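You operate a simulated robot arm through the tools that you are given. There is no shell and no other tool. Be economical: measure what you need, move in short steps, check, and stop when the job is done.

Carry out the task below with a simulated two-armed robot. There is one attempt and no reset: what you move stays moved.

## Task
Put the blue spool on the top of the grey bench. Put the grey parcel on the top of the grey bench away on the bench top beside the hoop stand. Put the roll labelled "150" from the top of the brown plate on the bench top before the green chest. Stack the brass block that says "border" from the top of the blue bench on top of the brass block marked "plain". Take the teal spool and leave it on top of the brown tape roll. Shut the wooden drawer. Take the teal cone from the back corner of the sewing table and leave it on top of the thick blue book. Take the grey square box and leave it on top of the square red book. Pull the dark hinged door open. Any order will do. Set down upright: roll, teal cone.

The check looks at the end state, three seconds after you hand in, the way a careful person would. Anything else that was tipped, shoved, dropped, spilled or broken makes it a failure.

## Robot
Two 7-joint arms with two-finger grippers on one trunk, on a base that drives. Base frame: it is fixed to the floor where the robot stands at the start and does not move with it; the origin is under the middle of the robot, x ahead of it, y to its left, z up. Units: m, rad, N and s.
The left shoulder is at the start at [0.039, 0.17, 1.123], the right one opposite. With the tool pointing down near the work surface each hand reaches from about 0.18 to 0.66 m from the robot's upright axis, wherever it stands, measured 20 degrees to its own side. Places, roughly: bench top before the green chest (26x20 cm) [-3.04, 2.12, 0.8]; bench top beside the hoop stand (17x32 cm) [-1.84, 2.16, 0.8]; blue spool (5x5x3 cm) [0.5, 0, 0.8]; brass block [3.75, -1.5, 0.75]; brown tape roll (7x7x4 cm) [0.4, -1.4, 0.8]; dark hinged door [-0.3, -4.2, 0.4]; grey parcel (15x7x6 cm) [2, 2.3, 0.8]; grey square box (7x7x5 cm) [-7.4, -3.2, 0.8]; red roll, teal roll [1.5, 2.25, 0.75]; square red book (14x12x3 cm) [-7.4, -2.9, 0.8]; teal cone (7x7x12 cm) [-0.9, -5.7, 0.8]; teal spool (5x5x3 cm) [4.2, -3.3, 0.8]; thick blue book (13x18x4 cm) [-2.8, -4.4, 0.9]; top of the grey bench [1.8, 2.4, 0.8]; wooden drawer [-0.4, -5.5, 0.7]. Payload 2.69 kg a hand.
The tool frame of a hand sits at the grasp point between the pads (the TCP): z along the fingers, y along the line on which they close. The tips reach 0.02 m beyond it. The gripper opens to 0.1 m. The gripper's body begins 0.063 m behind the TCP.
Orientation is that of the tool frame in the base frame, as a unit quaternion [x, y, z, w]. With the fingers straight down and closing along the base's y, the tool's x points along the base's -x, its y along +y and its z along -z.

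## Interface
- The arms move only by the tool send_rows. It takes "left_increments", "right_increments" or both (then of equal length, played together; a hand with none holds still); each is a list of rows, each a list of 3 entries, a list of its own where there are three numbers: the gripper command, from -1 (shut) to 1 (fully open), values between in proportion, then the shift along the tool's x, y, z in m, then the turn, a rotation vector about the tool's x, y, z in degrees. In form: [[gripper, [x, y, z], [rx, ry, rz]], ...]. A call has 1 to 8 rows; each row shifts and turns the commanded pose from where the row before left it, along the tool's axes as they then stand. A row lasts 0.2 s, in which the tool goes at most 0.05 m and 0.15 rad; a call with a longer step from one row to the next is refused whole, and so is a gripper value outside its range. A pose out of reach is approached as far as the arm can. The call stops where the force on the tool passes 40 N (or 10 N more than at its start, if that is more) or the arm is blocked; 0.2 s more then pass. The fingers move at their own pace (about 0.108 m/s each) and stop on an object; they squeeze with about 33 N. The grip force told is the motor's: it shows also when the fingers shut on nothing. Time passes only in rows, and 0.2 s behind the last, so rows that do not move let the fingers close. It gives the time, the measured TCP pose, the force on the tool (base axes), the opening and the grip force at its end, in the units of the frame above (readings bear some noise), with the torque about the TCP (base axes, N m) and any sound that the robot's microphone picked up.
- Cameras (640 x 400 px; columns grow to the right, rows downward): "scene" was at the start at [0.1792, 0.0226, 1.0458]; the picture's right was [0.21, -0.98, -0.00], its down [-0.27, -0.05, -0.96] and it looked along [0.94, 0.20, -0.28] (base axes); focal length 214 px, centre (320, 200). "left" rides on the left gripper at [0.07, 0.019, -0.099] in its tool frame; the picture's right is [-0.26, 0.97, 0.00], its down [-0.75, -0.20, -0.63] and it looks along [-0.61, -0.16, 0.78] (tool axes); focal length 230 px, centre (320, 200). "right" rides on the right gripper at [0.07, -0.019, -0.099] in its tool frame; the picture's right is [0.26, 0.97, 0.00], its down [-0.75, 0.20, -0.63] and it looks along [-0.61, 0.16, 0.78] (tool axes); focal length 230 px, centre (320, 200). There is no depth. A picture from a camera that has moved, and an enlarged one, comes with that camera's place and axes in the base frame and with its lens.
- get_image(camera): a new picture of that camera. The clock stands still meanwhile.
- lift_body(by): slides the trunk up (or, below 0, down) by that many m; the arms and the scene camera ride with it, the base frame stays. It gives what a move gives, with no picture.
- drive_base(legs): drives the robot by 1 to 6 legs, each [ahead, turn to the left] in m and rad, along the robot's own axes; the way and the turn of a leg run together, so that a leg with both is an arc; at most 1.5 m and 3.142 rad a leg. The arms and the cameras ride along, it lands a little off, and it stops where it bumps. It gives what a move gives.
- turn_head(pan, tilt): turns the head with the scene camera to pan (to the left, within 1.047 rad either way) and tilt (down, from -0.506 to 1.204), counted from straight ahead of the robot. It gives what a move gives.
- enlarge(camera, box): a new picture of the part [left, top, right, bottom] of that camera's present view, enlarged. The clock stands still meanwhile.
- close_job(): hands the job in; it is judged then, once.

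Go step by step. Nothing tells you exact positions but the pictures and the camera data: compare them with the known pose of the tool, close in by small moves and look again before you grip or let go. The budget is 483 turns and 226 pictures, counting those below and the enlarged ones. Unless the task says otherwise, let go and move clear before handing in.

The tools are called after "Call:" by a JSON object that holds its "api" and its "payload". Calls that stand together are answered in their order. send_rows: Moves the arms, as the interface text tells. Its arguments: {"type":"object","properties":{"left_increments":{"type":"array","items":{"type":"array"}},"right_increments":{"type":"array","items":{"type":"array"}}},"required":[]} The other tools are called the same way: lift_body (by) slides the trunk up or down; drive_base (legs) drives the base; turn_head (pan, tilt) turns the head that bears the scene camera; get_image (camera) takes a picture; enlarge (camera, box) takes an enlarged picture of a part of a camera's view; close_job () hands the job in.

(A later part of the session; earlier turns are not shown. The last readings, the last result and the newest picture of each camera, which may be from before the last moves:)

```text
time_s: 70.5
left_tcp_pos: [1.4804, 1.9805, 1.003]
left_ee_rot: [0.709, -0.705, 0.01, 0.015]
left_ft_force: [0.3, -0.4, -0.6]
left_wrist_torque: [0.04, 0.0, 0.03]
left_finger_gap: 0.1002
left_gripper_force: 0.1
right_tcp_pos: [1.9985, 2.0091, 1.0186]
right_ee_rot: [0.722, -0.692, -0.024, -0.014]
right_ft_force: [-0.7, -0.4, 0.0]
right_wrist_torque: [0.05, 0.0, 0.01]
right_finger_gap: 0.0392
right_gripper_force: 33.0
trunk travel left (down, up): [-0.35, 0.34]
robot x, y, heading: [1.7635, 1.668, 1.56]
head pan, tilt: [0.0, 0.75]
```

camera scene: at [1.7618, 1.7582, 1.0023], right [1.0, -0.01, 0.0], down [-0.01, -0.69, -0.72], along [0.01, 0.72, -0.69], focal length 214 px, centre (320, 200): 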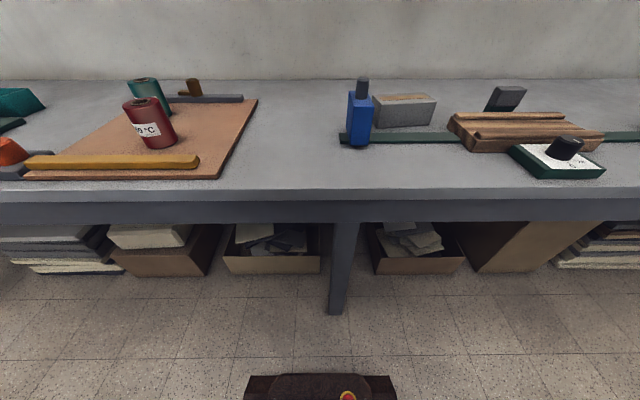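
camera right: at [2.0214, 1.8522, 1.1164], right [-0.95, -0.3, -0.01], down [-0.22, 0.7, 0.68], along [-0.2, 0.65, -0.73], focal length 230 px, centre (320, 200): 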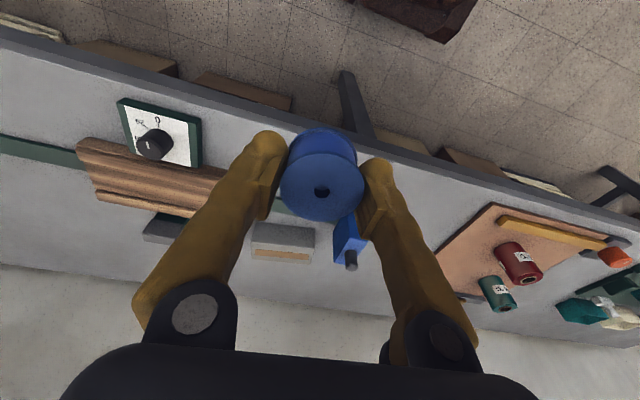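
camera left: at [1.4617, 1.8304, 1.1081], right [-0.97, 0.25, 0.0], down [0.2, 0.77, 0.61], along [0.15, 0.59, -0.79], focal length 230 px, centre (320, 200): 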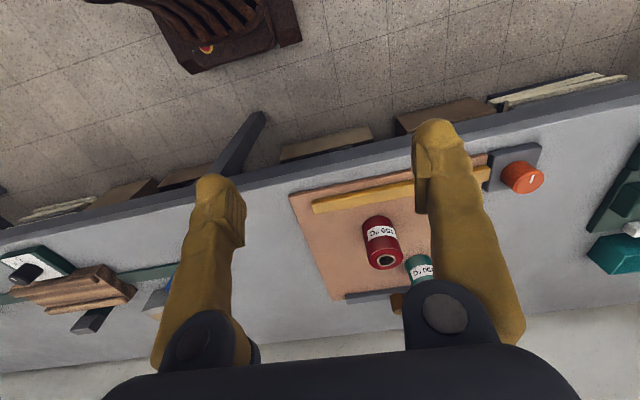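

I'll level the right hand and bring the spool down over the free spot.

Call:
{"api": "send_rows", "payload": {"right_increments": [[-1, [-0.041, 0.0125, 0], [0.8, 3.1, 0]], [-1, [-0.041, 0.0125, 0], [0, 0, 0]], [-1, [0, 0, 0.045], [0, 0, 0]], [-1, [0, 0, 0.045], [0, 0, 0]], [-1, [0, 0, 0.045], [0, 0, 0]], [-1, [0, 0, 0.035], [0, 0, 0]], [-1, [0, 0, 0.03], [0, 0, 0]]]}}

Call:
{"api": "get_image", "payload": {"camera": "right"}}

Call:
{"api": "get_image", "payload": {"camera": "scene"}}

```text
time_s: 72.1
left_tcp_pos: [1.4793, 1.9743, 1.0026]
left_ee_rot: [0.71, -0.704, 0.011, 0.017]
left_ft_force: [0.6, 0.5, -0.3]
left_wrist_torque: [0.0, -0.01, 0.01]
left_finger_gap: 0.0998
left_gripper_force: 0.0
right_tcp_pos: [1.9714, 2.1036, 0.842]
right_ee_rot: [0.722, -0.692, -0.019, -0.021]
right_ft_force: [0.4, 0.6, -0.5]
right_wrist_torque: [-0.03, 0.0, -0.02]
right_finger_gap: 0.0389
right_gripper_force: 33.2
trunk travel left (down, up): [-0.35, 0.34]
robot x, y, heading: [1.7605, 1.6677, 1.564]
head pan, tilt: [0.0, 0.75]
```

```text
198 pictures are left
camera right: at [1.9923, 2.029, 0.9384], right [-0.95, -0.3, -0.02], down [-0.23, 0.7, 0.67], along [-0.19, 0.65, -0.74], focal length 230 px, centre (320, 200)
```

right: 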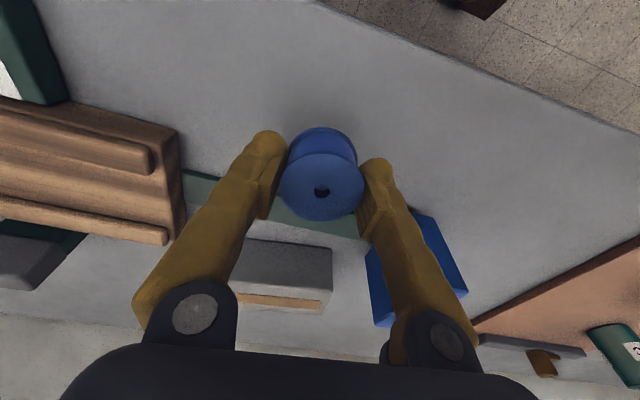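

```text
197 pictures are left
camera scene: at [1.7627, 1.8429, 1.0022], right [1.0, -0.01, 0.0], down [-0.01, -0.69, -0.72], along [0.01, 0.72, -0.69], focal length 214 px, centre (320, 200)
```

scene: 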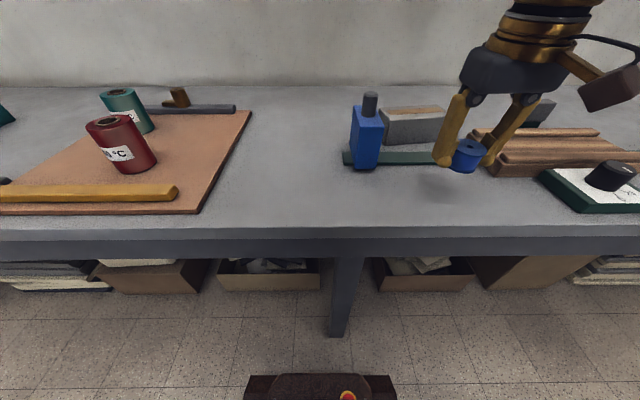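

Just above the bench. I'll shift 2 cm toward the front edge, away from the green bar, level again, and lower.

Call:
{"api": "send_rows", "payload": {"right_increments": [[-1, [0.02, 0, 0], [0, 3.2, 0]], [-1, [0, 0, 0.015], [0, 0, 0]], [-1, [0, 0, 0.012], [0, 0, 0]], [-1, [0, 0, 0.008], [0, 0, 0]], [-1, [0, 0, 0], [0, 0, 0]]]}}

```text
time_s: 73.3
left_tcp_pos: [1.4793, 1.975, 1.002]
left_ee_rot: [0.709, -0.705, 0.012, 0.016]
left_ft_force: [0.4, 0.2, 0.0]
left_wrist_torque: [-0.01, 0.03, -0.04]
left_finger_gap: 0.0999
left_gripper_force: 0.0
right_tcp_pos: [1.9709, 2.0834, 0.8087]
right_ee_rot: [0.723, -0.691, 0.001, -0.003]
right_ft_force: [-0.7, -0.1, -0.7]
right_wrist_torque: [-0.01, 0.03, -0.01]
right_finger_gap: 0.039
right_gripper_force: 32.8
trunk travel left (down, up): [-0.35, 0.34]
robot x, y, heading: [1.7601, 1.6719, 1.56]
head pan, tilt: [0.0, 0.75]
```

Level now, with no contact yet. I'll keep lowering in small steps.

Call:
{"api": "send_rows", "payload": {"right_increments": [[-1, [0, 0, 0.005], [0, 0, 0]], [-1, [0, 0, 0.004], [0, 0, 0]], [-1, [0, 0, 0.003], [0, 0, 0]]]}}

Call:
{"api": "get_image", "payload": {"camera": "right"}}

```text
time_s: 74.1
left_tcp_pos: [1.4801, 1.9754, 1.0031]
left_ee_rot: [0.71, -0.704, 0.013, 0.017]
left_ft_force: [0.5, 0.4, -0.3]
left_wrist_torque: [0.0, 0.02, 0.0]
left_finger_gap: 0.1002
left_gripper_force: 0.1
right_tcp_pos: [1.9735, 2.0828, 0.7971]
right_ee_rot: [0.722, -0.692, 0.001, -0.002]
right_ft_force: [-0.3, -0.2, -0.5]
right_wrist_torque: [0.0, 0.04, -0.01]
right_finger_gap: 0.0392
right_gripper_force: 33.2
trunk travel left (down, up): [-0.35, 0.34]
robot x, y, heading: [1.7617, 1.6698, 1.56]
head pan, tilt: [0.0, 0.75]
```

```text
196 pictures are left
camera right: at [1.9942, 2.0138, 0.8955], right [-0.95, -0.3, -0.01], down [-0.24, 0.74, 0.63], along [-0.18, 0.6, -0.78], focal length 230 px, centre (320, 200)
```

right: 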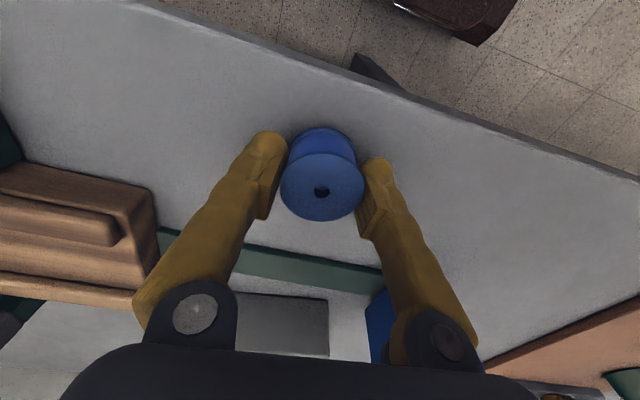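

Call:
{"api": "send_rows", "payload": {"right_increments": [[-1, [0, 0, 0.004], [0, 0, 0]], [-1, [0, 0, 0.004], [0, 0, 0]], [-1, [0, 0, 0.004], [0, 0, 0]]]}}

```text
time_s: 74.9
left_tcp_pos: [1.4794, 1.9746, 1.0026]
left_ee_rot: [0.709, -0.705, 0.012, 0.017]
left_ft_force: [0.1, 0.8, 0.5]
left_wrist_torque: [0.03, 0.02, 0.01]
left_finger_gap: 0.0998
left_gripper_force: 0.1
right_tcp_pos: [1.9713, 2.0821, 0.7847]
right_ee_rot: [0.722, -0.692, 0.001, -0.003]
right_ft_force: [0.2, 0.0, 0.5]
right_wrist_torque: [0.0, 0.01, -0.02]
right_finger_gap: 0.0388
right_gripper_force: 33.4
trunk travel left (down, up): [-0.35, 0.34]
robot x, y, heading: [1.7635, 1.6675, 1.559]
head pan, tilt: [0.0, 0.75]
```

Call:
{"api": "send_rows", "payload": {"right_increments": [[-1, [0, 0, 0.003], [0, 0, 0]], [-1, [0, 0, 0.003], [0, 0, 0]], [-1, [0, 0, 0.002], [0, 0, 0]]]}}

Call:
{"api": "enlarge", "payload": {"camera": "scene", "box": [410, 90, 540, 210]}}

```text
time_s: 75.7
left_tcp_pos: [1.48, 1.9504, 0.9924]
left_ee_rot: [0.708, -0.705, 0.027, 0.033]
left_ft_force: [-0.3, 0.7, -0.6]
left_wrist_torque: [0.05, -0.01, 0.01]
left_finger_gap: 0.0997
left_gripper_force: 0.0
right_tcp_pos: [1.9711, 2.0711, 0.7839]
right_ee_rot: [0.722, -0.692, -0.005, -0.009]
right_ft_force: [0.5, -0.4, 0.6]
right_wrist_torque: [0.0, 0.0, -0.01]
right_finger_gap: 0.0391
right_gripper_force: 32.9
trunk travel left (down, up): [-0.35, 0.34]
robot x, y, heading: [1.7629, 1.6727, 1.563]
head pan, tilt: [0.0, 0.75]
stopped in row 3 (right hand): the force on the tool passed its limit at 55 N (the readings are from after the stop); the commanded pose is now the measured one
```

```text
3.33 times, centred on (475, 150) of scene
camera zoom: at [1.7628, 1.8422, 1.0019], right [1.0, -0.01, 0.0], down [-0.01, -0.69, -0.72], along [0.01, 0.72, -0.69], focal length 715 px, centre (-197, 367)
```

zoom: 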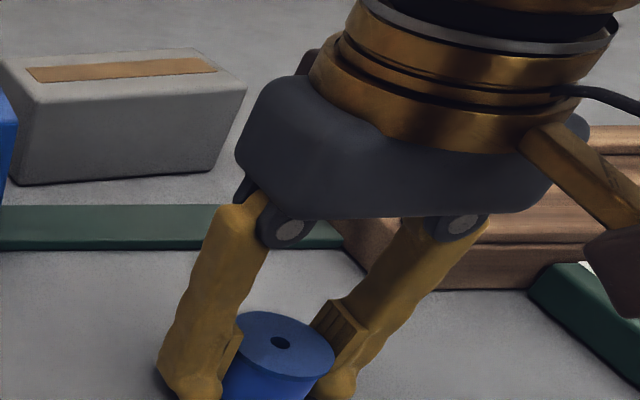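

Contact: the spool is on the bench. I'll release and lift straight up.

Call:
{"api": "send_rows", "payload": {"right_increments": [[-0.2, [0, 0, 0], [0, 0, 0]], [0.3, [0, 0, 0], [0, 0, 0]], [1, [0, 0, 0], [0, 0, 0]], [1, [0, 0, -0.03], [0, 0, 0]], [1, [0, 0, -0.04], [0, 0, 0]], [1, [0, 0, -0.045], [0, 0, 0]], [1, [0, 0, -0.045], [0, 0, 0]]]}}

Call:
{"api": "get_image", "payload": {"camera": "scene"}}

Call:
{"api": "get_image", "payload": {"camera": "right"}}

```text
time_s: 77.3
left_tcp_pos: [1.4802, 1.9515, 0.9935]
left_ee_rot: [0.709, -0.704, 0.027, 0.031]
left_ft_force: [-0.2, -0.4, -0.1]
left_wrist_torque: [0.03, 0.01, -0.01]
left_finger_gap: 0.1
left_gripper_force: 0.0
right_tcp_pos: [1.9709, 2.0671, 0.9448]
right_ee_rot: [0.722, -0.692, -0.005, -0.01]
right_ft_force: [0.0, -0.8, -0.2]
right_wrist_torque: [0.0, 0.0, 0.01]
right_finger_gap: 0.1001
right_gripper_force: 0.1
trunk travel left (down, up): [-0.35, 0.34]
robot x, y, heading: [1.7627, 1.6704, 1.56]
head pan, tilt: [0.0, 0.75]
```

```text
194 pictures are left
camera scene: at [1.7627, 1.8419, 1.0024], right [1.0, -0.01, 0.0], down [-0.01, -0.69, -0.72], along [0.01, 0.72, -0.69], focal length 214 px, centre (320, 200)
```

scene: 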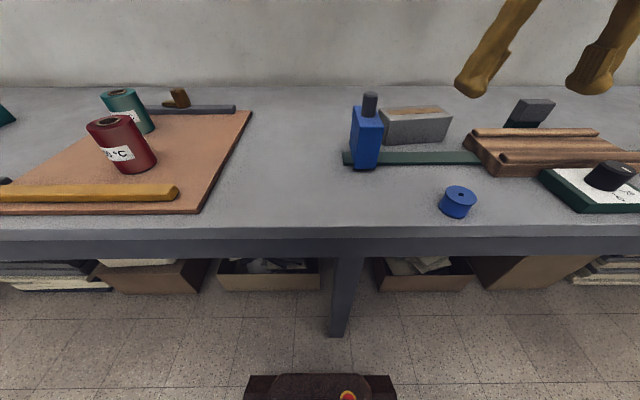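

```text
193 pictures are left
camera right: at [1.9922, 1.9971, 1.0433], right [-0.95, -0.3, -0.01], down [-0.24, 0.73, 0.64], along [-0.18, 0.62, -0.77], focal length 230 px, centre (320, 200)
```

right: 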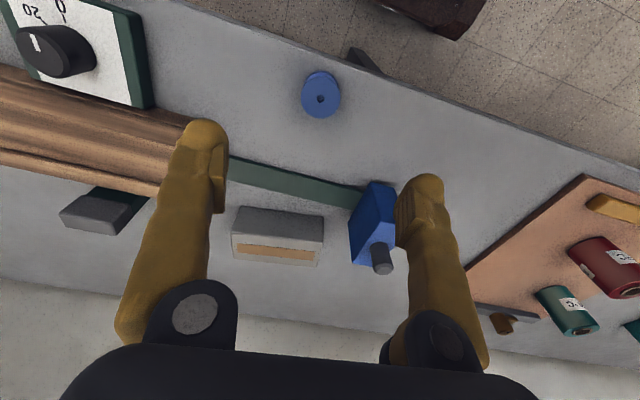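

Spool is placed. The parcel is at about (1.974, 2.302), yawed some 10°, with its top at 0.82. I'll move the base 4 cm closer and rotate the right wrist to close across its short side.

Call:
{"api": "drive_base", "payload": {"legs": [[0.04, 0]]}}

Call:
{"api": "send_rows", "payload": {"right_increments": [[1, [0, 0, 0], [0, 0, 8.3]], [1, [0, 0, 0], [0, 0, 8.3]], [1, [0, 0, 0], [0, 0, 8.3]], [1, [0, 0, 0], [0, 0, 8.3]], [1, [0, 0, 0], [0, 0, 8.3]], [1, [0, 0, 0], [0, 0, 8.3]], [1, [0, 0, 0], [0, 0, 8.3]], [1, [0, 0, 0], [0, 0, 8.3]]]}}

Call:
{"api": "send_rows", "payload": {"right_increments": [[1, [0, 0, 0], [0, 0, 8.3]], [1, [0, 0, 0], [0, 0, 7.5]], [0.7, [0, 0.045, 0], [0, 0, 0]], [0.7, [0, 0.045, 0], [0, 0, 0]], [0.7, [0, 0.045, 0], [0, 0, 0]]]}}

Call:
{"api": "get_image", "payload": {"camera": "right"}}

```text
time_s: 78.2
left_tcp_pos: [1.4792, 1.9979, 0.9916]
left_ee_rot: [0.709, -0.704, 0.027, 0.033]
left_ft_force: [-0.9, 1.7, -0.2]
left_wrist_torque: [-0.07, -0.03, 0.03]
left_finger_gap: 0.0999
left_gripper_force: 0.0
right_tcp_pos: [1.9706, 2.1134, 0.9437]
right_ee_rot: [0.722, -0.692, -0.004, -0.009]
right_ft_force: [-0.7, 0.5, -0.9]
right_wrist_torque: [-0.06, -0.01, 0.04]
right_finger_gap: 0.0999
right_gripper_force: 0.0
trunk travel left (down, up): [-0.35, 0.34]
robot x, y, heading: [1.7659, 1.7112, 1.557]
head pan, tilt: [0.0, 0.75]
```

```text
time_s: 80.0
left_tcp_pos: [1.4791, 1.9711, 0.9827]
left_ee_rot: [0.707, -0.704, 0.04, 0.047]
left_ft_force: [-0.3, -0.9, -0.5]
left_wrist_torque: [0.02, -0.02, 0.0]
left_finger_gap: 0.1002
left_gripper_force: 0.0
right_tcp_pos: [1.9706, 2.0963, 0.9499]
right_ee_rot: [-0.224, 0.974, 0.017, 0.008]
right_ft_force: [-0.5, -0.1, -0.6]
right_wrist_torque: [-0.02, -0.01, -0.03]
right_finger_gap: 0.1003
right_gripper_force: 0.1
trunk travel left (down, up): [-0.35, 0.34]
robot x, y, heading: [1.7622, 1.709, 1.562]
head pan, tilt: [0.0, 0.75]
```

```text
time_s: 81.2
left_tcp_pos: [1.4797, 1.9721, 0.9844]
left_ee_rot: [0.708, -0.704, 0.041, 0.047]
left_ft_force: [0.5, 1.1, -0.6]
left_wrist_torque: [-0.02, -0.03, 0.04]
left_finger_gap: 0.1
left_gripper_force: 0.1
right_tcp_pos: [1.9461, 2.2309, 0.9545]
right_ee_rot: [-0.088, 0.996, 0.018, 0.006]
right_ft_force: [-0.1, 0.4, 0.6]
right_wrist_torque: [-0.02, 0.0, 0.0]
right_finger_gap: 0.0849
right_gripper_force: 0.1
trunk travel left (down, up): [-0.35, 0.34]
robot x, y, heading: [1.7623, 1.7114, 1.563]
head pan, tilt: [0.0, 0.75]
```

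```text
192 pictures are left
camera right: at [1.8804, 2.1979, 1.052], right [-0.42, 0.91, 0.03], down [0.7, 0.31, 0.65], along [0.58, 0.29, -0.76], focal length 230 px, centre (320, 200)
```

right: 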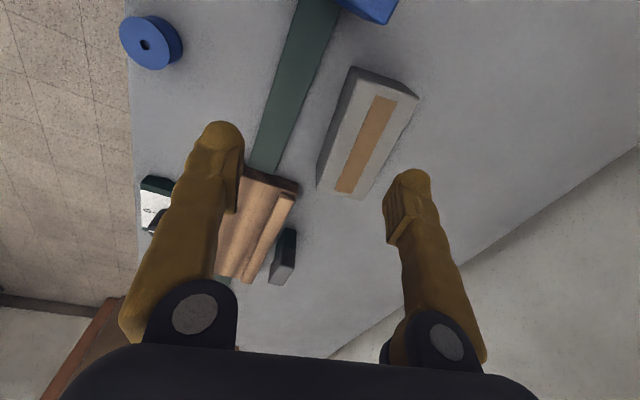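

Aligned well; parcel centre is at about (1.967, 2.303), yaw ~12°. I'll go over it and partly down.

Call:
{"api": "send_rows", "payload": {"right_increments": [[0.7, [-0.024, 0.032, 0], [2, 0.7, -2]], [0.7, [-0.0245, 0.032, 0], [0, 0, 0]], [0.7, [0, 0, 0.04], [0, 0, 0]], [0.7, [0, 0, 0.04], [0, 0, 0]]]}}

Call:
{"api": "get_image", "payload": {"camera": "right"}}

```text
time_s: 82.2
left_tcp_pos: [1.4791, 1.9706, 0.9834]
left_ee_rot: [0.708, -0.703, 0.04, 0.047]
left_ft_force: [0.2, 0.2, -0.3]
left_wrist_torque: [-0.01, 0.02, -0.02]
left_finger_gap: 0.1003
left_gripper_force: 0.0
right_tcp_pos: [1.9843, 2.3051, 0.8786]
right_ee_rot: [-0.105, 0.994, -0.001, 0.0]
right_ft_force: [0.0, 0.2, 0.8]
right_wrist_torque: [-0.02, 0.01, -0.01]
right_finger_gap: 0.0851
right_gripper_force: 0.1
trunk travel left (down, up): [-0.35, 0.34]
robot x, y, heading: [1.7603, 1.7149, 1.559]
head pan, tilt: [0.0, 0.75]
```

```text
191 pictures are left
camera right: at [1.9194, 2.2721, 0.9774], right [-0.45, 0.89, 0.0], down [0.69, 0.35, 0.63], along [0.56, 0.29, -0.78], focal length 230 px, centre (320, 200)
```

right: 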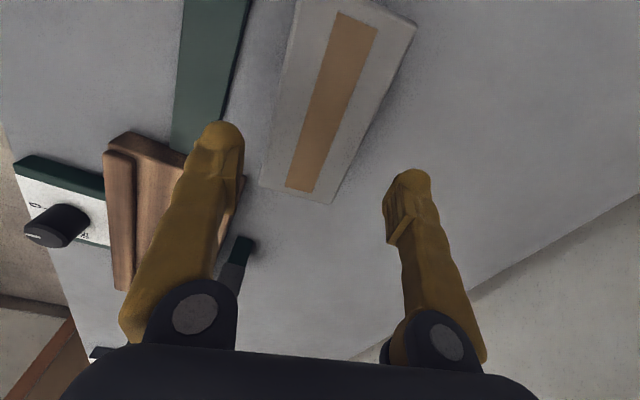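

Aligned. I'll lower, close and lift the parcel.

Call:
{"api": "send_rows", "payload": {"right_increments": [[0.7, [0, -0.003, 0.03], [0, 0, 1]], [0.7, [0, 0, 0.03], [0, 0, 0]], [0.7, [0, 0, 0.024], [0, 0, 0]], [-1, [0, 0, 0], [0, 0, 0]], [-1, [0, 0, 0], [0, 0, 0]]]}}

Call:
{"api": "get_image", "payload": {"camera": "right"}}

```text
time_s: 83.4
left_tcp_pos: [1.481, 1.9724, 0.9836]
left_ee_rot: [0.708, -0.704, 0.041, 0.048]
left_ft_force: [-0.8, 0.6, 0.7]
left_wrist_torque: [0.01, 0.0, 0.02]
left_finger_gap: 0.1001
left_gripper_force: 0.1
right_tcp_pos: [1.983, 2.3007, 0.7951]
right_ee_rot: [-0.097, 0.995, 0.0, 0.001]
right_ft_force: [-0.4, 2.0, 6.1]
right_wrist_torque: [-0.19, -0.13, -0.09]
right_finger_gap: 0.0739
right_gripper_force: 33.1
trunk travel left (down, up): [-0.35, 0.34]
robot x, y, heading: [1.7616, 1.7131, 1.564]
head pan, tilt: [0.0, 0.75]
```

```text
190 pictures are left
camera right: at [1.9191, 2.2689, 0.8938], right [-0.44, 0.9, 0.0], down [0.7, 0.34, 0.63], along [0.57, 0.28, -0.77], focal length 230 px, centre (320, 200)
```

right: 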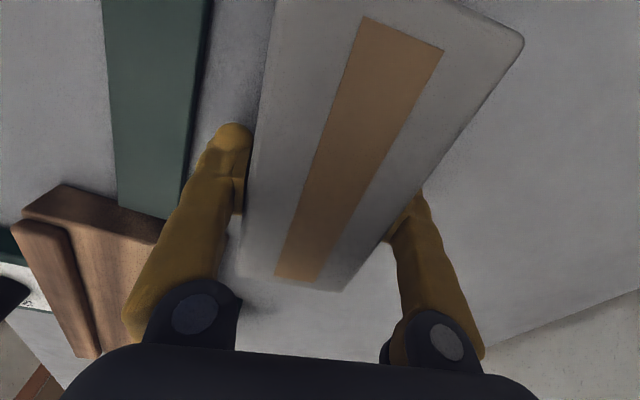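

Parcel gripped. I'll lift it clear and pull it back, while the left hand goes above the red roll.

Call:
{"api": "send_rows", "payload": {"right_increments": [[-1, [0, 0, -0.04], [0, 0, 0]], [-1, [0, 0, -0.045], [0, 0, 0]], [-1, [0, 0, -0.045], [0, 0, 0]], [-1, [0, 0, -0.045], [0, 0, 0]], [-1, [0, -0.045, 0], [0, 0, 0]], [-1, [0, -0.045, 0], [0, 0, 0]], [-1, [0, -0.045, 0], [0, 0, 0]]], "left_increments": [[1, [0, 0, 0], [0.5, -7, 0]], [1, [-0.03, 0.0096, 0], [0, 0, 0]], [1, [-0.041, 0.0096, 0], [0, 0, 0]], [1, [-0.041, 0.0096, 0], [0, 0, 0]], [1, [-0.041, 0.0096, 0], [0, 0, 0]], [1, [-0.041, 0.0096, 0], [0, 0, 0]], [1, [0, 0, 0.02], [0, 0, 0]]]}}

Call:
{"api": "get_image", "payload": {"camera": "left"}}

Call:
{"api": "get_image", "payload": {"camera": "scene"}}

```text
time_s: 85.0
left_tcp_pos: [1.4307, 2.1759, 0.9912]
left_ee_rot: [0.709, -0.704, -0.021, -0.022]
left_ft_force: [-1.5, -0.7, 0.0]
left_wrist_torque: [0.03, 0.0, 0.0]
left_finger_gap: 0.1001
left_gripper_force: 0.0
left hand out of reach, approached as far as the arm can: row 1
right_tcp_pos: [2.0088, 2.1643, 0.9679]
right_ee_rot: [-0.097, 0.995, 0.001, 0.0]
right_ft_force: [-0.4, 0.5, -4.3]
right_wrist_torque: [0.04, -0.03, -0.01]
right_finger_gap: 0.074
right_gripper_force: 33.2
trunk travel left (down, up): [-0.35, 0.34]
robot x, y, heading: [1.7638, 1.7096, 1.561]
head pan, tilt: [0.0, 0.75]
```

```text
189 pictures are left
camera left: at [1.4125, 2.0989, 1.0865], right [-0.97, 0.25, 0.01], down [0.19, 0.71, 0.67], along [0.16, 0.65, -0.74], focal length 230 px, centre (320, 200)
```

left: 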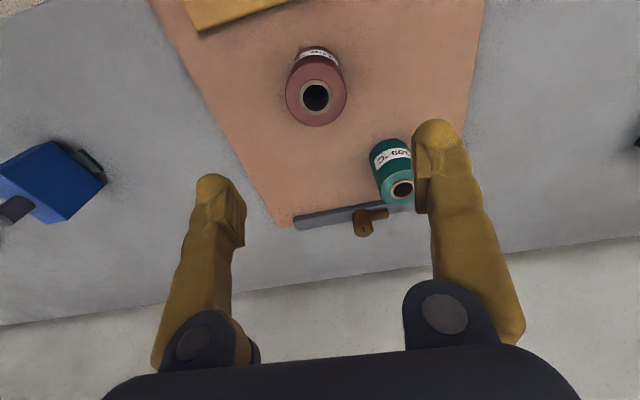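

```text
188 pictures are left
camera scene: at [1.7634, 1.8831, 1.0025], right [1.0, -0.01, 0.0], down [-0.01, -0.69, -0.72], along [0.01, 0.72, -0.69], focal length 214 px, centre (320, 200)
```

scene: 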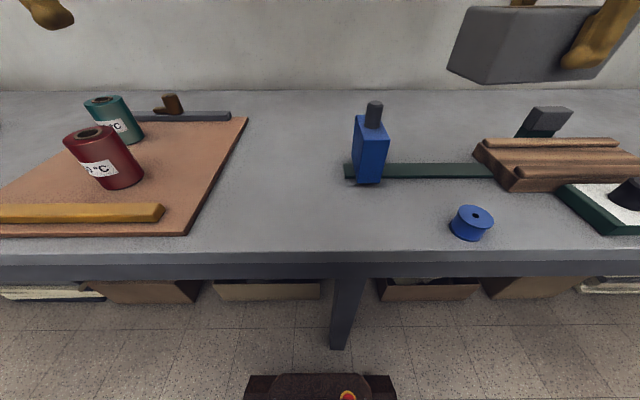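

The red roll is directly beneath. I'll level, lower to mid-height and check.

Call:
{"api": "send_rows", "payload": {"left_increments": [[1, [0, 0, 0], [0, 3.5, 0]], [1, [0.004, 0, 0.045], [0, 0, 0]], [1, [0, 0, 0.045], [0, 0, 0]], [1, [0, 0, 0.035], [0, 0, 0]], [1, [0, 0, 0], [0, 0, 0]]]}}

Call:
{"api": "get_image", "payload": {"camera": "left"}}

```text
time_s: 86.2
left_tcp_pos: [1.4305, 2.1696, 0.8656]
left_ee_rot: [0.709, -0.705, 0.002, 0.001]
left_ft_force: [-0.7, 0.2, -0.5]
left_wrist_torque: [-0.01, -0.01, -0.02]
left_finger_gap: 0.1
left_gripper_force: 0.0
right_tcp_pos: [2.0089, 2.1653, 0.9675]
right_ee_rot: [-0.096, 0.995, 0.0, 0.002]
right_ft_force: [-0.2, -0.1, -3.7]
right_wrist_torque: [0.03, -0.02, 0.01]
right_finger_gap: 0.0733
right_gripper_force: 32.1
trunk travel left (down, up): [-0.35, 0.34]
robot x, y, heading: [1.761, 1.7108, 1.559]
head pan, tilt: [0.0, 0.75]
```

```text
187 pictures are left
camera left: at [1.4123, 2.0994, 0.9647], right [-0.97, 0.25, 0.0], down [0.19, 0.75, 0.63], along [0.16, 0.61, -0.78], focal length 230 px, centre (320, 200)
```

left: 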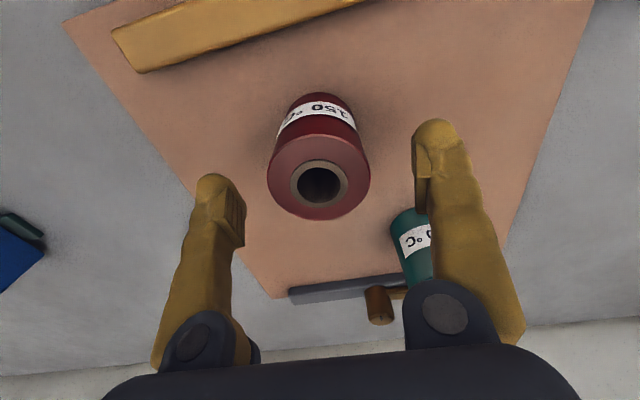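

Call:
{"api": "send_rows", "payload": {"left_increments": [[1, [-0.006, -0.002, 0.025], [0, 0, 0]], [1, [0, 0, 0.025], [0, 0, 0]], [-1, [0, 0, 0], [0, 0, 0]], [-1, [0, 0, 0], [0, 0, 0]]]}}

Call:
{"api": "get_image", "payload": {"camera": "left"}}

```text
time_s: 87.2
left_tcp_pos: [1.4343, 2.1747, 0.8143]
left_ee_rot: [0.71, -0.705, 0.001, 0.001]
left_ft_force: [-0.2, 0.4, 0.3]
left_wrist_torque: [-0.01, 0.0, -0.02]
left_finger_gap: 0.0589
left_gripper_force: 33.2
right_tcp_pos: [2.0096, 2.1658, 0.9658]
right_ee_rot: [-0.098, 0.995, -0.001, 0.001]
right_ft_force: [1.0, 0.0, -3.6]
right_wrist_torque: [-0.02, -0.07, -0.02]
right_finger_gap: 0.0731
right_gripper_force: 32.7
trunk travel left (down, up): [-0.35, 0.34]
robot x, y, heading: [1.7562, 1.7144, 1.558]
head pan, tilt: [0.0, 0.75]
```

```text
186 pictures are left
camera left: at [1.415, 2.1052, 0.915], right [-0.97, 0.25, 0.0], down [0.19, 0.75, 0.63], along [0.16, 0.61, -0.78], focal length 230 px, centre (320, 200)
```

left: 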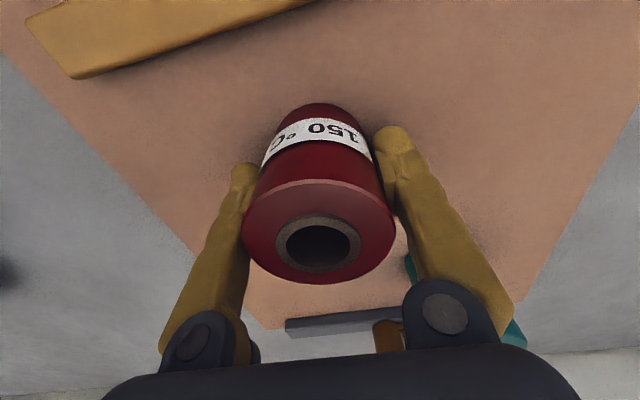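

Roll gripped. I'll lift it and tuck both hands in.

Call:
{"api": "send_rows", "payload": {"left_increments": [[-1, [0, 0, -0.04], [0, 0, 0]], [-1, [0, 0, -0.045], [0, 0, 0]], [-1, [0, 0, -0.045], [0, 0, 0]], [-1, [0, 0, -0.045], [0, 0, 0]], [-1, [0.045, 0, 0], [0, 0, 0]], [-1, [0.045, 0, 0], [0, 0, 0]], [-1, [0.03, 0, 0], [0, 0, 0]]], "right_increments": [[-1, [0, 0, 0], [0, 0, 0]], [-1, [0, 0, 0], [0, 0, 0]], [-1, [0, 0, -0.02], [0, 0, 0]], [-1, [0, -0.04, 0], [0, 0, 0]], [-1, [0, -0.04, 0], [0, 0, 0]], [-1, [0, 0, 0], [0, 0, 0]], [-1, [0, 0, 0], [0, 0, 0]]]}}

Call:
{"api": "drive_base", "payload": {"legs": [[-0.6, 0], [0, 1.58]]}}

Call:
{"api": "turn_head", "payload": {"pan": -0.3, "tilt": 0.4}}

Call:
{"api": "get_image", "payload": {"camera": "scene"}}

```text
time_s: 88.8
left_tcp_pos: [1.4337, 2.0563, 0.9874]
left_ee_rot: [0.709, -0.706, 0.002, -0.001]
left_ft_force: [-0.1, -0.3, -1.9]
left_wrist_torque: [0.01, 0.02, -0.01]
left_finger_gap: 0.0585
left_gripper_force: 32.8
right_tcp_pos: [2.0234, 2.0865, 0.9852]
right_ee_rot: [-0.098, 0.995, -0.001, 0.001]
right_ft_force: [-0.1, -0.6, -3.9]
right_wrist_torque: [0.03, -0.07, -0.01]
right_finger_gap: 0.0731
right_gripper_force: 33.4
trunk travel left (down, up): [-0.35, 0.34]
robot x, y, heading: [1.7646, 1.7079, 1.56]
head pan, tilt: [0.0, 0.75]
```

```text
time_s: 96.2
left_tcp_pos: [1.4169, 0.7789, 0.9874]
left_ee_rot: [1.0, 0.014, 0.002, -0.002]
left_ft_force: [0.1, -0.1, -3.0]
left_wrist_torque: [0.01, 0.01, 0.03]
left_finger_gap: 0.0587
left_gripper_force: 32.5
right_tcp_pos: [1.3729, 1.3697, 0.9874]
right_ee_rot: [0.78, -0.626, -0.001, -0.001]
right_ft_force: [0.5, -0.3, -3.8]
right_wrist_torque: [0.05, 0.02, -0.04]
right_finger_gap: 0.0727
right_gripper_force: 33.0
trunk travel left (down, up): [-0.35, 0.34]
robot x, y, heading: [1.7547, 1.1269, -3.13]
head pan, tilt: [0.0, 0.75]
```

```text
time_s: 97.0
left_tcp_pos: [1.4315, 0.7819, 0.9918]
left_ee_rot: [1.0, 0.014, -0.006, -0.001]
left_ft_force: [-0.1, 0.0, -1.3]
left_wrist_torque: [-0.02, -0.01, 0.04]
left_finger_gap: 0.0586
left_gripper_force: 32.8
right_tcp_pos: [1.3874, 1.3708, 0.9912]
right_ee_rot: [0.779, -0.627, -0.005, 0.006]
right_ft_force: [-0.1, -0.4, -4.6]
right_wrist_torque: [0.0, 0.01, -0.01]
right_finger_gap: 0.0726
right_gripper_force: 33.3
trunk travel left (down, up): [-0.35, 0.34]
robot x, y, heading: [1.751, 1.125, -3.13]
head pan, tilt: [-0.3, 0.4]
```

```text
185 pictures are left
camera scene: at [1.5766, 1.153, 1.033], right [0.29, 0.96, 0.01], down [0.39, -0.11, -0.91], along [-0.88, 0.26, -0.41], focal length 214 px, centre (320, 200)
```

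scene: 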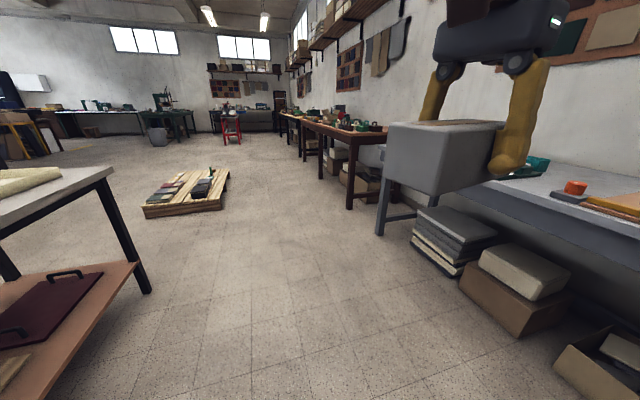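

The aisle between the pallet (y<0.75) and the benches is clear. I'll drive toward the area near x≈−2.

Call:
{"api": "drive_base", "payload": {"legs": [[0, -0.084], [1.5, 0], [1.4, 0]]}}

Call:
{"api": "turn_head", "payload": {"pan": -0.6, "tilt": 0.35}}

Call:
{"api": "get_image", "payload": {"camera": "scene"}}

```text
time_s: 111.5
left_tcp_pos: [-1.4878, 1.015, 0.9936]
left_ee_rot: [1.0, -0.021, -0.006, -0.002]
left_ft_force: [0.0, 0.2, -1.2]
left_wrist_torque: [0.0, -0.02, -0.05]
left_finger_gap: 0.0586
left_gripper_force: 33.5
right_tcp_pos: [-1.4894, 1.609, 0.991]
right_ee_rot: [0.757, -0.654, -0.007, 0.004]
right_ft_force: [0.4, -0.2, -4.0]
right_wrist_torque: [0.01, 0.02, 0.0]
right_finger_gap: 0.0727
right_gripper_force: 32.9
trunk travel left (down, up): [-0.35, 0.34]
robot x, y, heading: [-1.1389, 1.3399, 3.082]
head pan, tilt: [-0.3, 0.4]
```

```text
time_s: 112.3
left_tcp_pos: [-1.4718, 1.0154, 0.9979]
left_ee_rot: [1.0, -0.02, -0.014, -0.002]
left_ft_force: [-1.1, 0.1, -2.0]
left_wrist_torque: [-0.02, -0.02, 0.01]
left_finger_gap: 0.0588
left_gripper_force: 33.1
right_tcp_pos: [-1.4741, 1.6059, 0.9982]
right_ee_rot: [0.757, -0.653, -0.013, 0.008]
right_ft_force: [0.1, -1.0, -4.8]
right_wrist_torque: [0.03, -0.02, 0.01]
right_finger_gap: 0.0724
right_gripper_force: 33.6
trunk travel left (down, up): [-0.35, 0.34]
robot x, y, heading: [-1.1446, 1.334, 3.083]
head pan, tilt: [-0.6, 0.351]
```

```text
184 pictures are left
camera scene: at [-1.3028, 1.402, 1.0379], right [0.61, 0.79, 0.01], down [0.29, -0.21, -0.93], along [-0.74, 0.57, -0.36], focal length 214 px, centre (320, 200)
```

scene: 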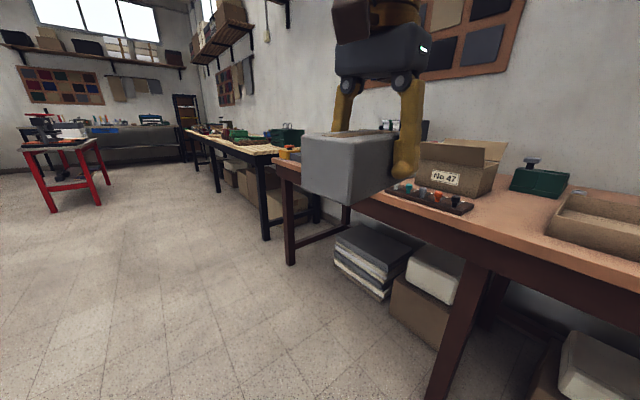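

Call:
{"api": "drive_base", "payload": {"legs": [[0.9, 0], [0, -1.512]]}}

Call:
{"api": "turn_head", "payload": {"pan": 0, "tilt": 0.5}}

Call:
{"api": "get_image", "payload": {"camera": "scene"}}

```text
time_s: 120.8
left_tcp_pos: [-2.392, 1.681, 0.9971]
left_ee_rot: [0.724, -0.69, -0.009, -0.012]
left_ft_force: [-0.5, 0.3, -2.0]
left_wrist_torque: [0.02, 0.0, 0.0]
left_finger_gap: 0.0587
left_gripper_force: 33.3
right_tcp_pos: [-1.8023, 1.7367, 0.9967]
right_ee_rot: [-0.119, 0.993, 0.016, 0.002]
right_ft_force: [0.0, -1.4, -3.1]
right_wrist_torque: [0.0, -0.07, -0.01]
right_finger_gap: 0.0726
right_gripper_force: 33.1
trunk travel left (down, up): [-0.35, 0.34]
robot x, y, heading: [-2.0486, 1.3792, 1.607]
head pan, tilt: [-0.6, 0.351]
```

```text
time_s: 121.8
left_tcp_pos: [-2.3902, 1.6588, 0.9878]
left_ee_rot: [0.724, -0.689, 0.004, 0.0]
left_ft_force: [0.5, 0.6, -1.6]
left_wrist_torque: [0.03, 0.0, 0.02]
left_finger_gap: 0.0584
left_gripper_force: 33.2
right_tcp_pos: [-1.8031, 1.7207, 1.0019]
right_ee_rot: [-0.118, 0.993, 0.023, 0.002]
right_ft_force: [0.2, -0.2, -4.3]
right_wrist_torque: [0.0, -0.06, -0.01]
right_finger_gap: 0.0726
right_gripper_force: 32.9
trunk travel left (down, up): [-0.35, 0.34]
robot x, y, heading: [-2.0492, 1.3816, 1.603]
head pan, tilt: [0.0, 0.499]
```

```text
183 pictures are left
camera scene: at [-2.0533, 1.5612, 1.0241], right [1.0, 0.03, 0.0], down [0.01, -0.49, -0.87], along [-0.03, 0.87, -0.49], focal length 214 px, centre (320, 200)
```

scene: 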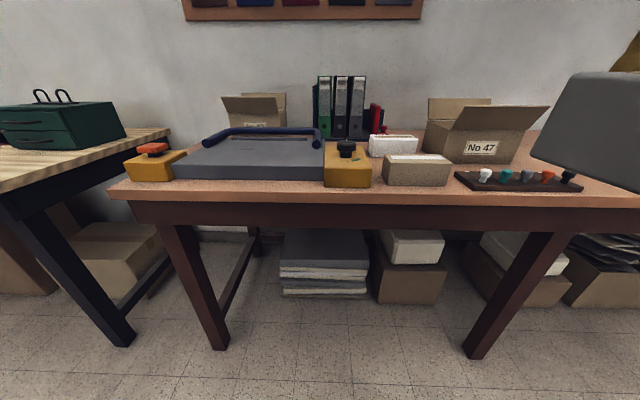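

Call:
{"api": "enlarge", "payload": {"camera": "scene", "box": [300, 60, 600, 230]}}

Call:
{"api": "get_image", "payload": {"camera": "right"}}

```text
2.13 times, centred on (450, 145) of scene
camera zoom: at [-2.0533, 1.5612, 1.0241], right [1.0, 0.03, 0.0], down [0.01, -0.49, -0.87], along [-0.03, 0.87, -0.49], focal length 458 px, centre (43, 317)
```

zoom: 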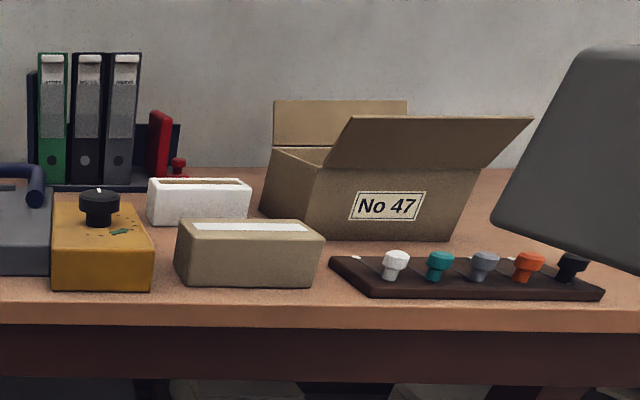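

```text
181 pictures are left
camera right: at [-1.8651, 1.6814, 1.1], right [-0.48, 0.88, 0.04], down [0.68, 0.34, 0.65], along [0.55, 0.34, -0.76], focal length 230 px, centre (320, 200)
```

right: 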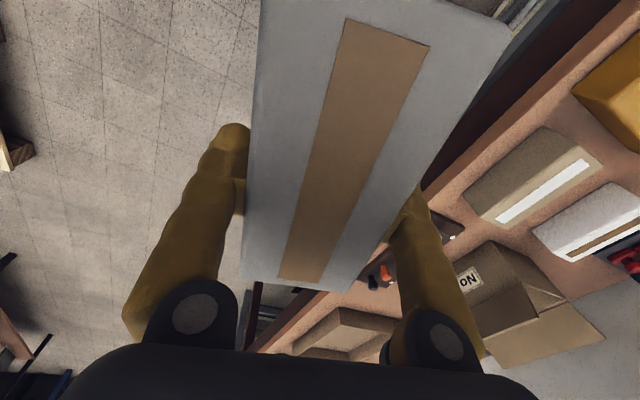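

Call:
{"api": "enlarge", "payload": {"camera": "scene", "box": [310, 70, 430, 150]}}

Call:
{"api": "enlarge", "payload": {"camera": "scene", "box": [110, 80, 300, 200]}}

```text
5.00 times, centred on (370, 110) of scene
camera zoom: at [-2.0533, 1.5612, 1.0241], right [1.0, 0.03, 0.0], down [0.01, -0.49, -0.87], along [-0.03, 0.87, -0.49], focal length 1072 px, centre (70, 650)
```

zoom: 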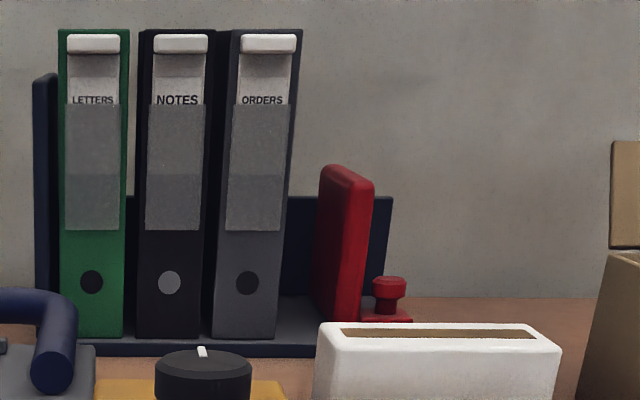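

```text
3.33 times, centred on (205, 140) of scene
camera zoom: at [-2.0533, 1.5612, 1.0241], right [1.0, 0.03, 0.0], down [0.01, -0.49, -0.87], along [-0.03, 0.87, -0.49], focal length 715 px, centre (703, 400)
```

zoom: 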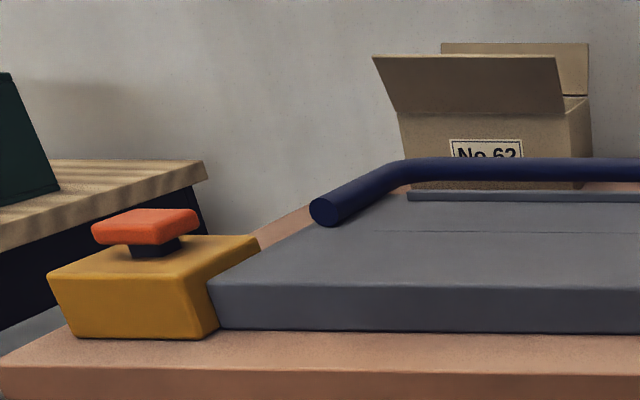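

The machine with the blue bail seems to be the hoop stand; beside it stand tan and white parcels with a free gap between them, where the grey parcel goes. I'll close in.

Call:
{"api": "drive_base", "payload": {"legs": [[0.27, 0]]}}

Call:
{"api": "turn_head", "payload": {"pan": -0.3, "tilt": 0.7}}

Call:
{"api": "get_image", "payload": {"camera": "scene"}}

Call:
{"api": "get_image", "payload": {"camera": "right"}}

```text
time_s: 123.7
left_tcp_pos: [-2.3967, 1.931, 0.9885]
left_ee_rot: [0.724, -0.69, 0.004, 0.001]
left_ft_force: [-0.4, 0.1, -2.9]
left_wrist_torque: [-0.02, 0.0, 0.0]
left_finger_gap: 0.059
left_gripper_force: 33.0
right_tcp_pos: [-1.8096, 1.9922, 1.0028]
right_ee_rot: [-0.116, 0.993, 0.022, 0.002]
right_ft_force: [0.1, 0.0, -3.2]
right_wrist_torque: [-0.02, -0.05, 0.02]
right_finger_gap: 0.0724
right_gripper_force: 33.1
trunk travel left (down, up): [-0.35, 0.34]
robot x, y, heading: [-2.0545, 1.649, 1.602]
head pan, tilt: [0.0, 0.499]
```

```text
time_s: 124.5
left_tcp_pos: [-2.3964, 1.9078, 0.9798]
left_ee_rot: [0.723, -0.69, 0.018, 0.015]
left_ft_force: [0.3, 0.8, -0.9]
left_wrist_torque: [-0.05, 0.01, 0.03]
left_finger_gap: 0.0585
left_gripper_force: 33.3
right_tcp_pos: [-1.8092, 1.9732, 1.0039]
right_ee_rot: [-0.116, 0.993, 0.024, 0.003]
right_ft_force: [0.8, 0.8, -4.0]
right_wrist_torque: [-0.01, -0.08, -0.01]
right_finger_gap: 0.0726
right_gripper_force: 33.5
trunk travel left (down, up): [-0.35, 0.34]
robot x, y, heading: [-2.0532, 1.6514, 1.6]
head pan, tilt: [-0.3, 0.7]
```

```text
178 pictures are left
camera scene: at [-2.0361, 1.8236, 1.0064], right [0.96, -0.27, 0.01], down [-0.17, -0.63, -0.75], along [0.2, 0.73, -0.66], focal length 214 px, centre (320, 200)
```

scene: 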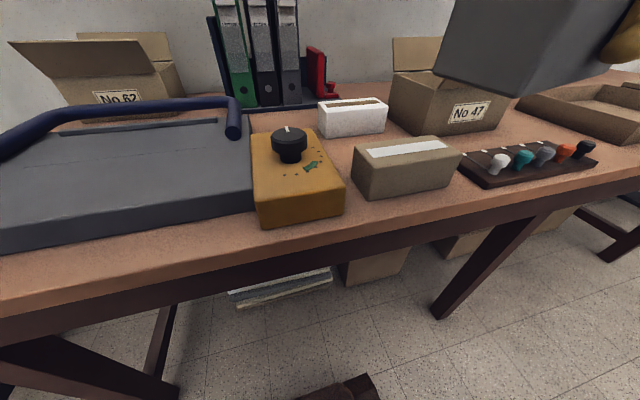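

```text
177 pictures are left
camera right: at [-1.8724, 1.9355, 1.1007], right [-0.48, 0.88, 0.04], down [0.68, 0.34, 0.65], along [0.55, 0.34, -0.76], focal length 230 px, centre (320, 200)
```

right: 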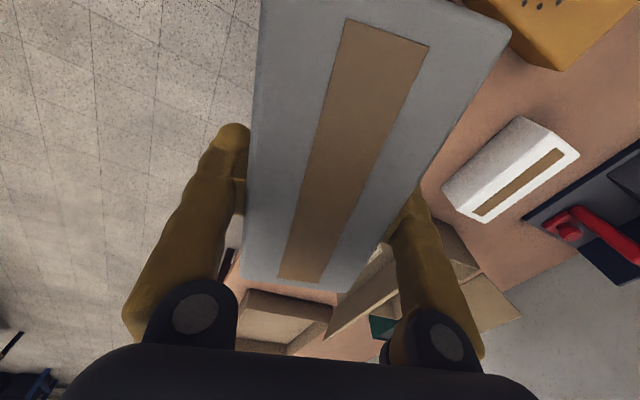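

The gap lies between y≈2.16 and 2.35; I'll aim for the parcel centre at (−1.825, 2.26), parallel to the others. Level and rotate the hand, then move over.

Call:
{"api": "send_rows", "payload": {"right_increments": [[-1, [0, 0, 0], [2.7, 0.7, 6]], [-1, [0, 0, 0], [0, 0, 7.4]], [-1, [0, 0.048, 0], [0, 0, 0]], [-1, [0, 0.048, 0], [0, 0, 0]], [-1, [0, 0.048, 0], [0, 0, 0]], [-1, [0, 0.048, 0], [0, 0, 0]], [-1, [0, 0.048, 0], [0, 0, 0]], [-1, [0.003, 0.047, 0], [0, 0, 0]]]}}

Call:
{"api": "get_image", "payload": {"camera": "scene"}}

Call:
{"api": "get_image", "payload": {"camera": "right"}}

```text
time_s: 126.3
left_tcp_pos: [-2.3971, 1.9095, 0.9803]
left_ee_rot: [0.724, -0.689, 0.02, 0.016]
left_ft_force: [0.6, 0.5, -0.8]
left_wrist_torque: [-0.02, -0.02, 0.01]
left_finger_gap: 0.0586
left_gripper_force: 33.2
right_tcp_pos: [-1.8102, 2.2647, 1.0096]
right_ee_rot: [-0.001, 1.0, 0.005, -0.001]
right_ft_force: [0.1, -0.5, -4.5]
right_wrist_torque: [-0.04, -0.06, 0.0]
right_finger_gap: 0.0726
right_gripper_force: 33.5
trunk travel left (down, up): [-0.35, 0.34]
robot x, y, heading: [-2.0569, 1.6468, 1.596]
head pan, tilt: [-0.3, 0.7]
```

```text
176 pictures are left
camera scene: at [-2.0358, 1.8242, 1.0063], right [0.96, -0.27, 0.01], down [-0.17, -0.63, -0.75], along [0.21, 0.72, -0.66], focal length 214 px, centre (320, 200)
```

scene: 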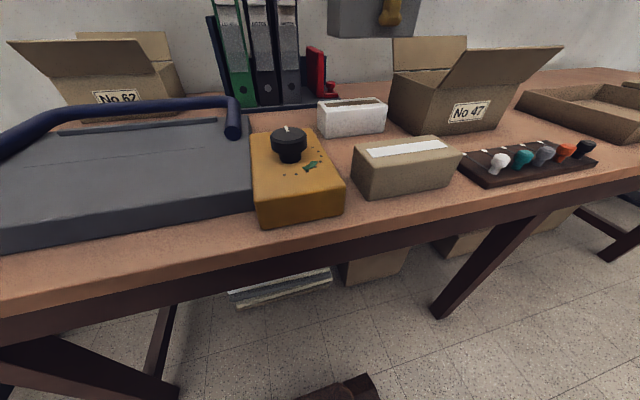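

```text
175 pictures are left
camera right: at [-1.8785, 2.2462, 1.1086], right [-0.26, 0.97, 0.01], down [0.75, 0.19, 0.63], along [0.61, 0.17, -0.78], focal length 230 px, centre (320, 200)
```

right: 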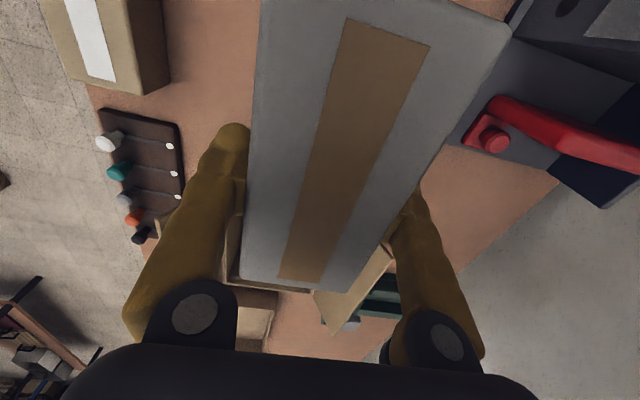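

Cross-checking the two cameras shows that this bench top is higher, about z = 0.80, so the gap centre is really near (−1.84, 2.17), matching the given place. I'll move there and lower part-way.

Call:
{"api": "send_rows", "payload": {"right_increments": [[-1, [0.006, -0.034, 0], [0, 0, 0]], [-1, [0.006, -0.033, 0], [0, 0, 0]], [-1, [0.005, -0.033, 0], [0, 0, 0]], [-1, [0, 0, 0.04], [0, 0, 0]], [-1, [0, 0, 0.04], [0, 0, 0]], [-1, [0, 0, 0.03], [0, 0, 0]]]}}

Call:
{"api": "get_image", "payload": {"camera": "scene"}}

Call:
{"api": "get_image", "payload": {"camera": "right"}}

```text
time_s: 127.7
left_tcp_pos: [-2.3961, 1.909, 0.9797]
left_ee_rot: [0.724, -0.69, 0.018, 0.015]
left_ft_force: [0.0, -0.3, -1.5]
left_wrist_torque: [0.02, 0.0, -0.01]
left_finger_gap: 0.0587
left_gripper_force: 33.2
right_tcp_pos: [-1.8285, 2.1654, 0.9009]
right_ee_rot: [0.0, 1.0, 0.007, -0.002]
right_ft_force: [0.7, 0.1, -4.2]
right_wrist_torque: [-0.03, -0.05, -0.01]
right_finger_gap: 0.0722
right_gripper_force: 32.7
trunk travel left (down, up): [-0.35, 0.34]
robot x, y, heading: [-2.0574, 1.6484, 1.594]
head pan, tilt: [-0.3, 0.7]
```

```text
174 pictures are left
camera scene: at [-2.0359, 1.8237, 1.0064], right [0.96, -0.27, 0.01], down [-0.17, -0.63, -0.75], along [0.21, 0.72, -0.66], focal length 214 px, centre (320, 200)
```

scene: 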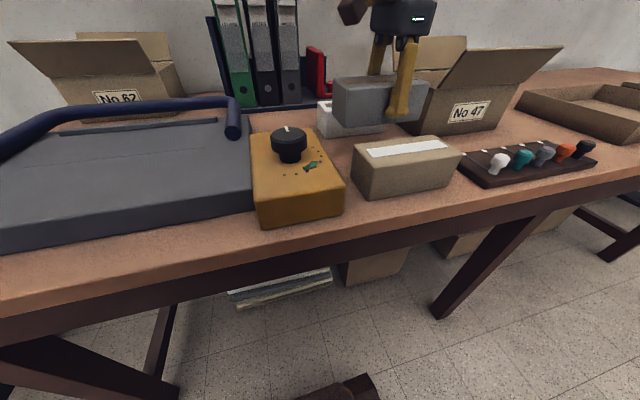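

```text
173 pictures are left
camera right: at [-1.8973, 2.1448, 1.0006], right [-0.26, 0.97, 0.01], down [0.75, 0.19, 0.63], along [0.61, 0.17, -0.78], focal length 230 px, centre (320, 200)
```

right: 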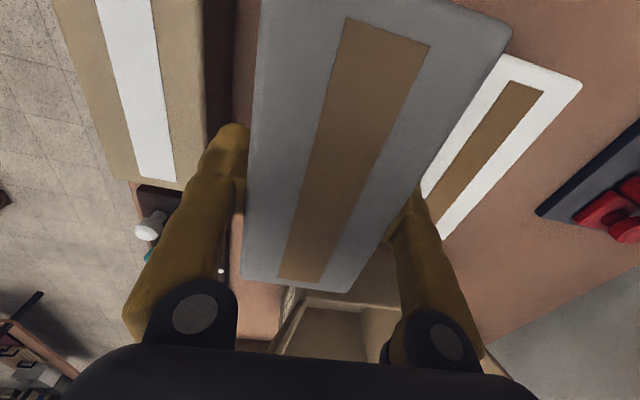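

Nicely between them. Lowering gently to contact.

Call:
{"api": "send_rows", "payload": {"right_increments": [[-1, [0, 0, 0.03], [0, 0, 0]], [-1, [0, 0, 0.02], [0, 0, 0]], [-1, [0, 0, 0.005], [0, 0, 0]], [-1, [0, 0, 0.004], [0, 0, 0]], [-1, [0, 0, 0], [0, 0, 0]]]}}

```text
time_s: 128.9
left_tcp_pos: [-2.3972, 1.9061, 0.9798]
left_ee_rot: [0.723, -0.69, 0.019, 0.015]
left_ft_force: [0.3, -0.3, -2.1]
left_wrist_torque: [-0.02, 0.01, -0.04]
left_finger_gap: 0.0587
left_gripper_force: 33.2
right_tcp_pos: [-1.8295, 2.1638, 0.8405]
right_ee_rot: [-0.001, 1.0, 0.006, -0.002]
right_ft_force: [0.9, 0.0, -5.1]
right_wrist_torque: [0.01, -0.05, 0.02]
right_finger_gap: 0.0724
right_gripper_force: 32.5
trunk travel left (down, up): [-0.35, 0.34]
robot x, y, heading: [-2.057, 1.6487, 1.599]
head pan, tilt: [-0.3, 0.7]
```

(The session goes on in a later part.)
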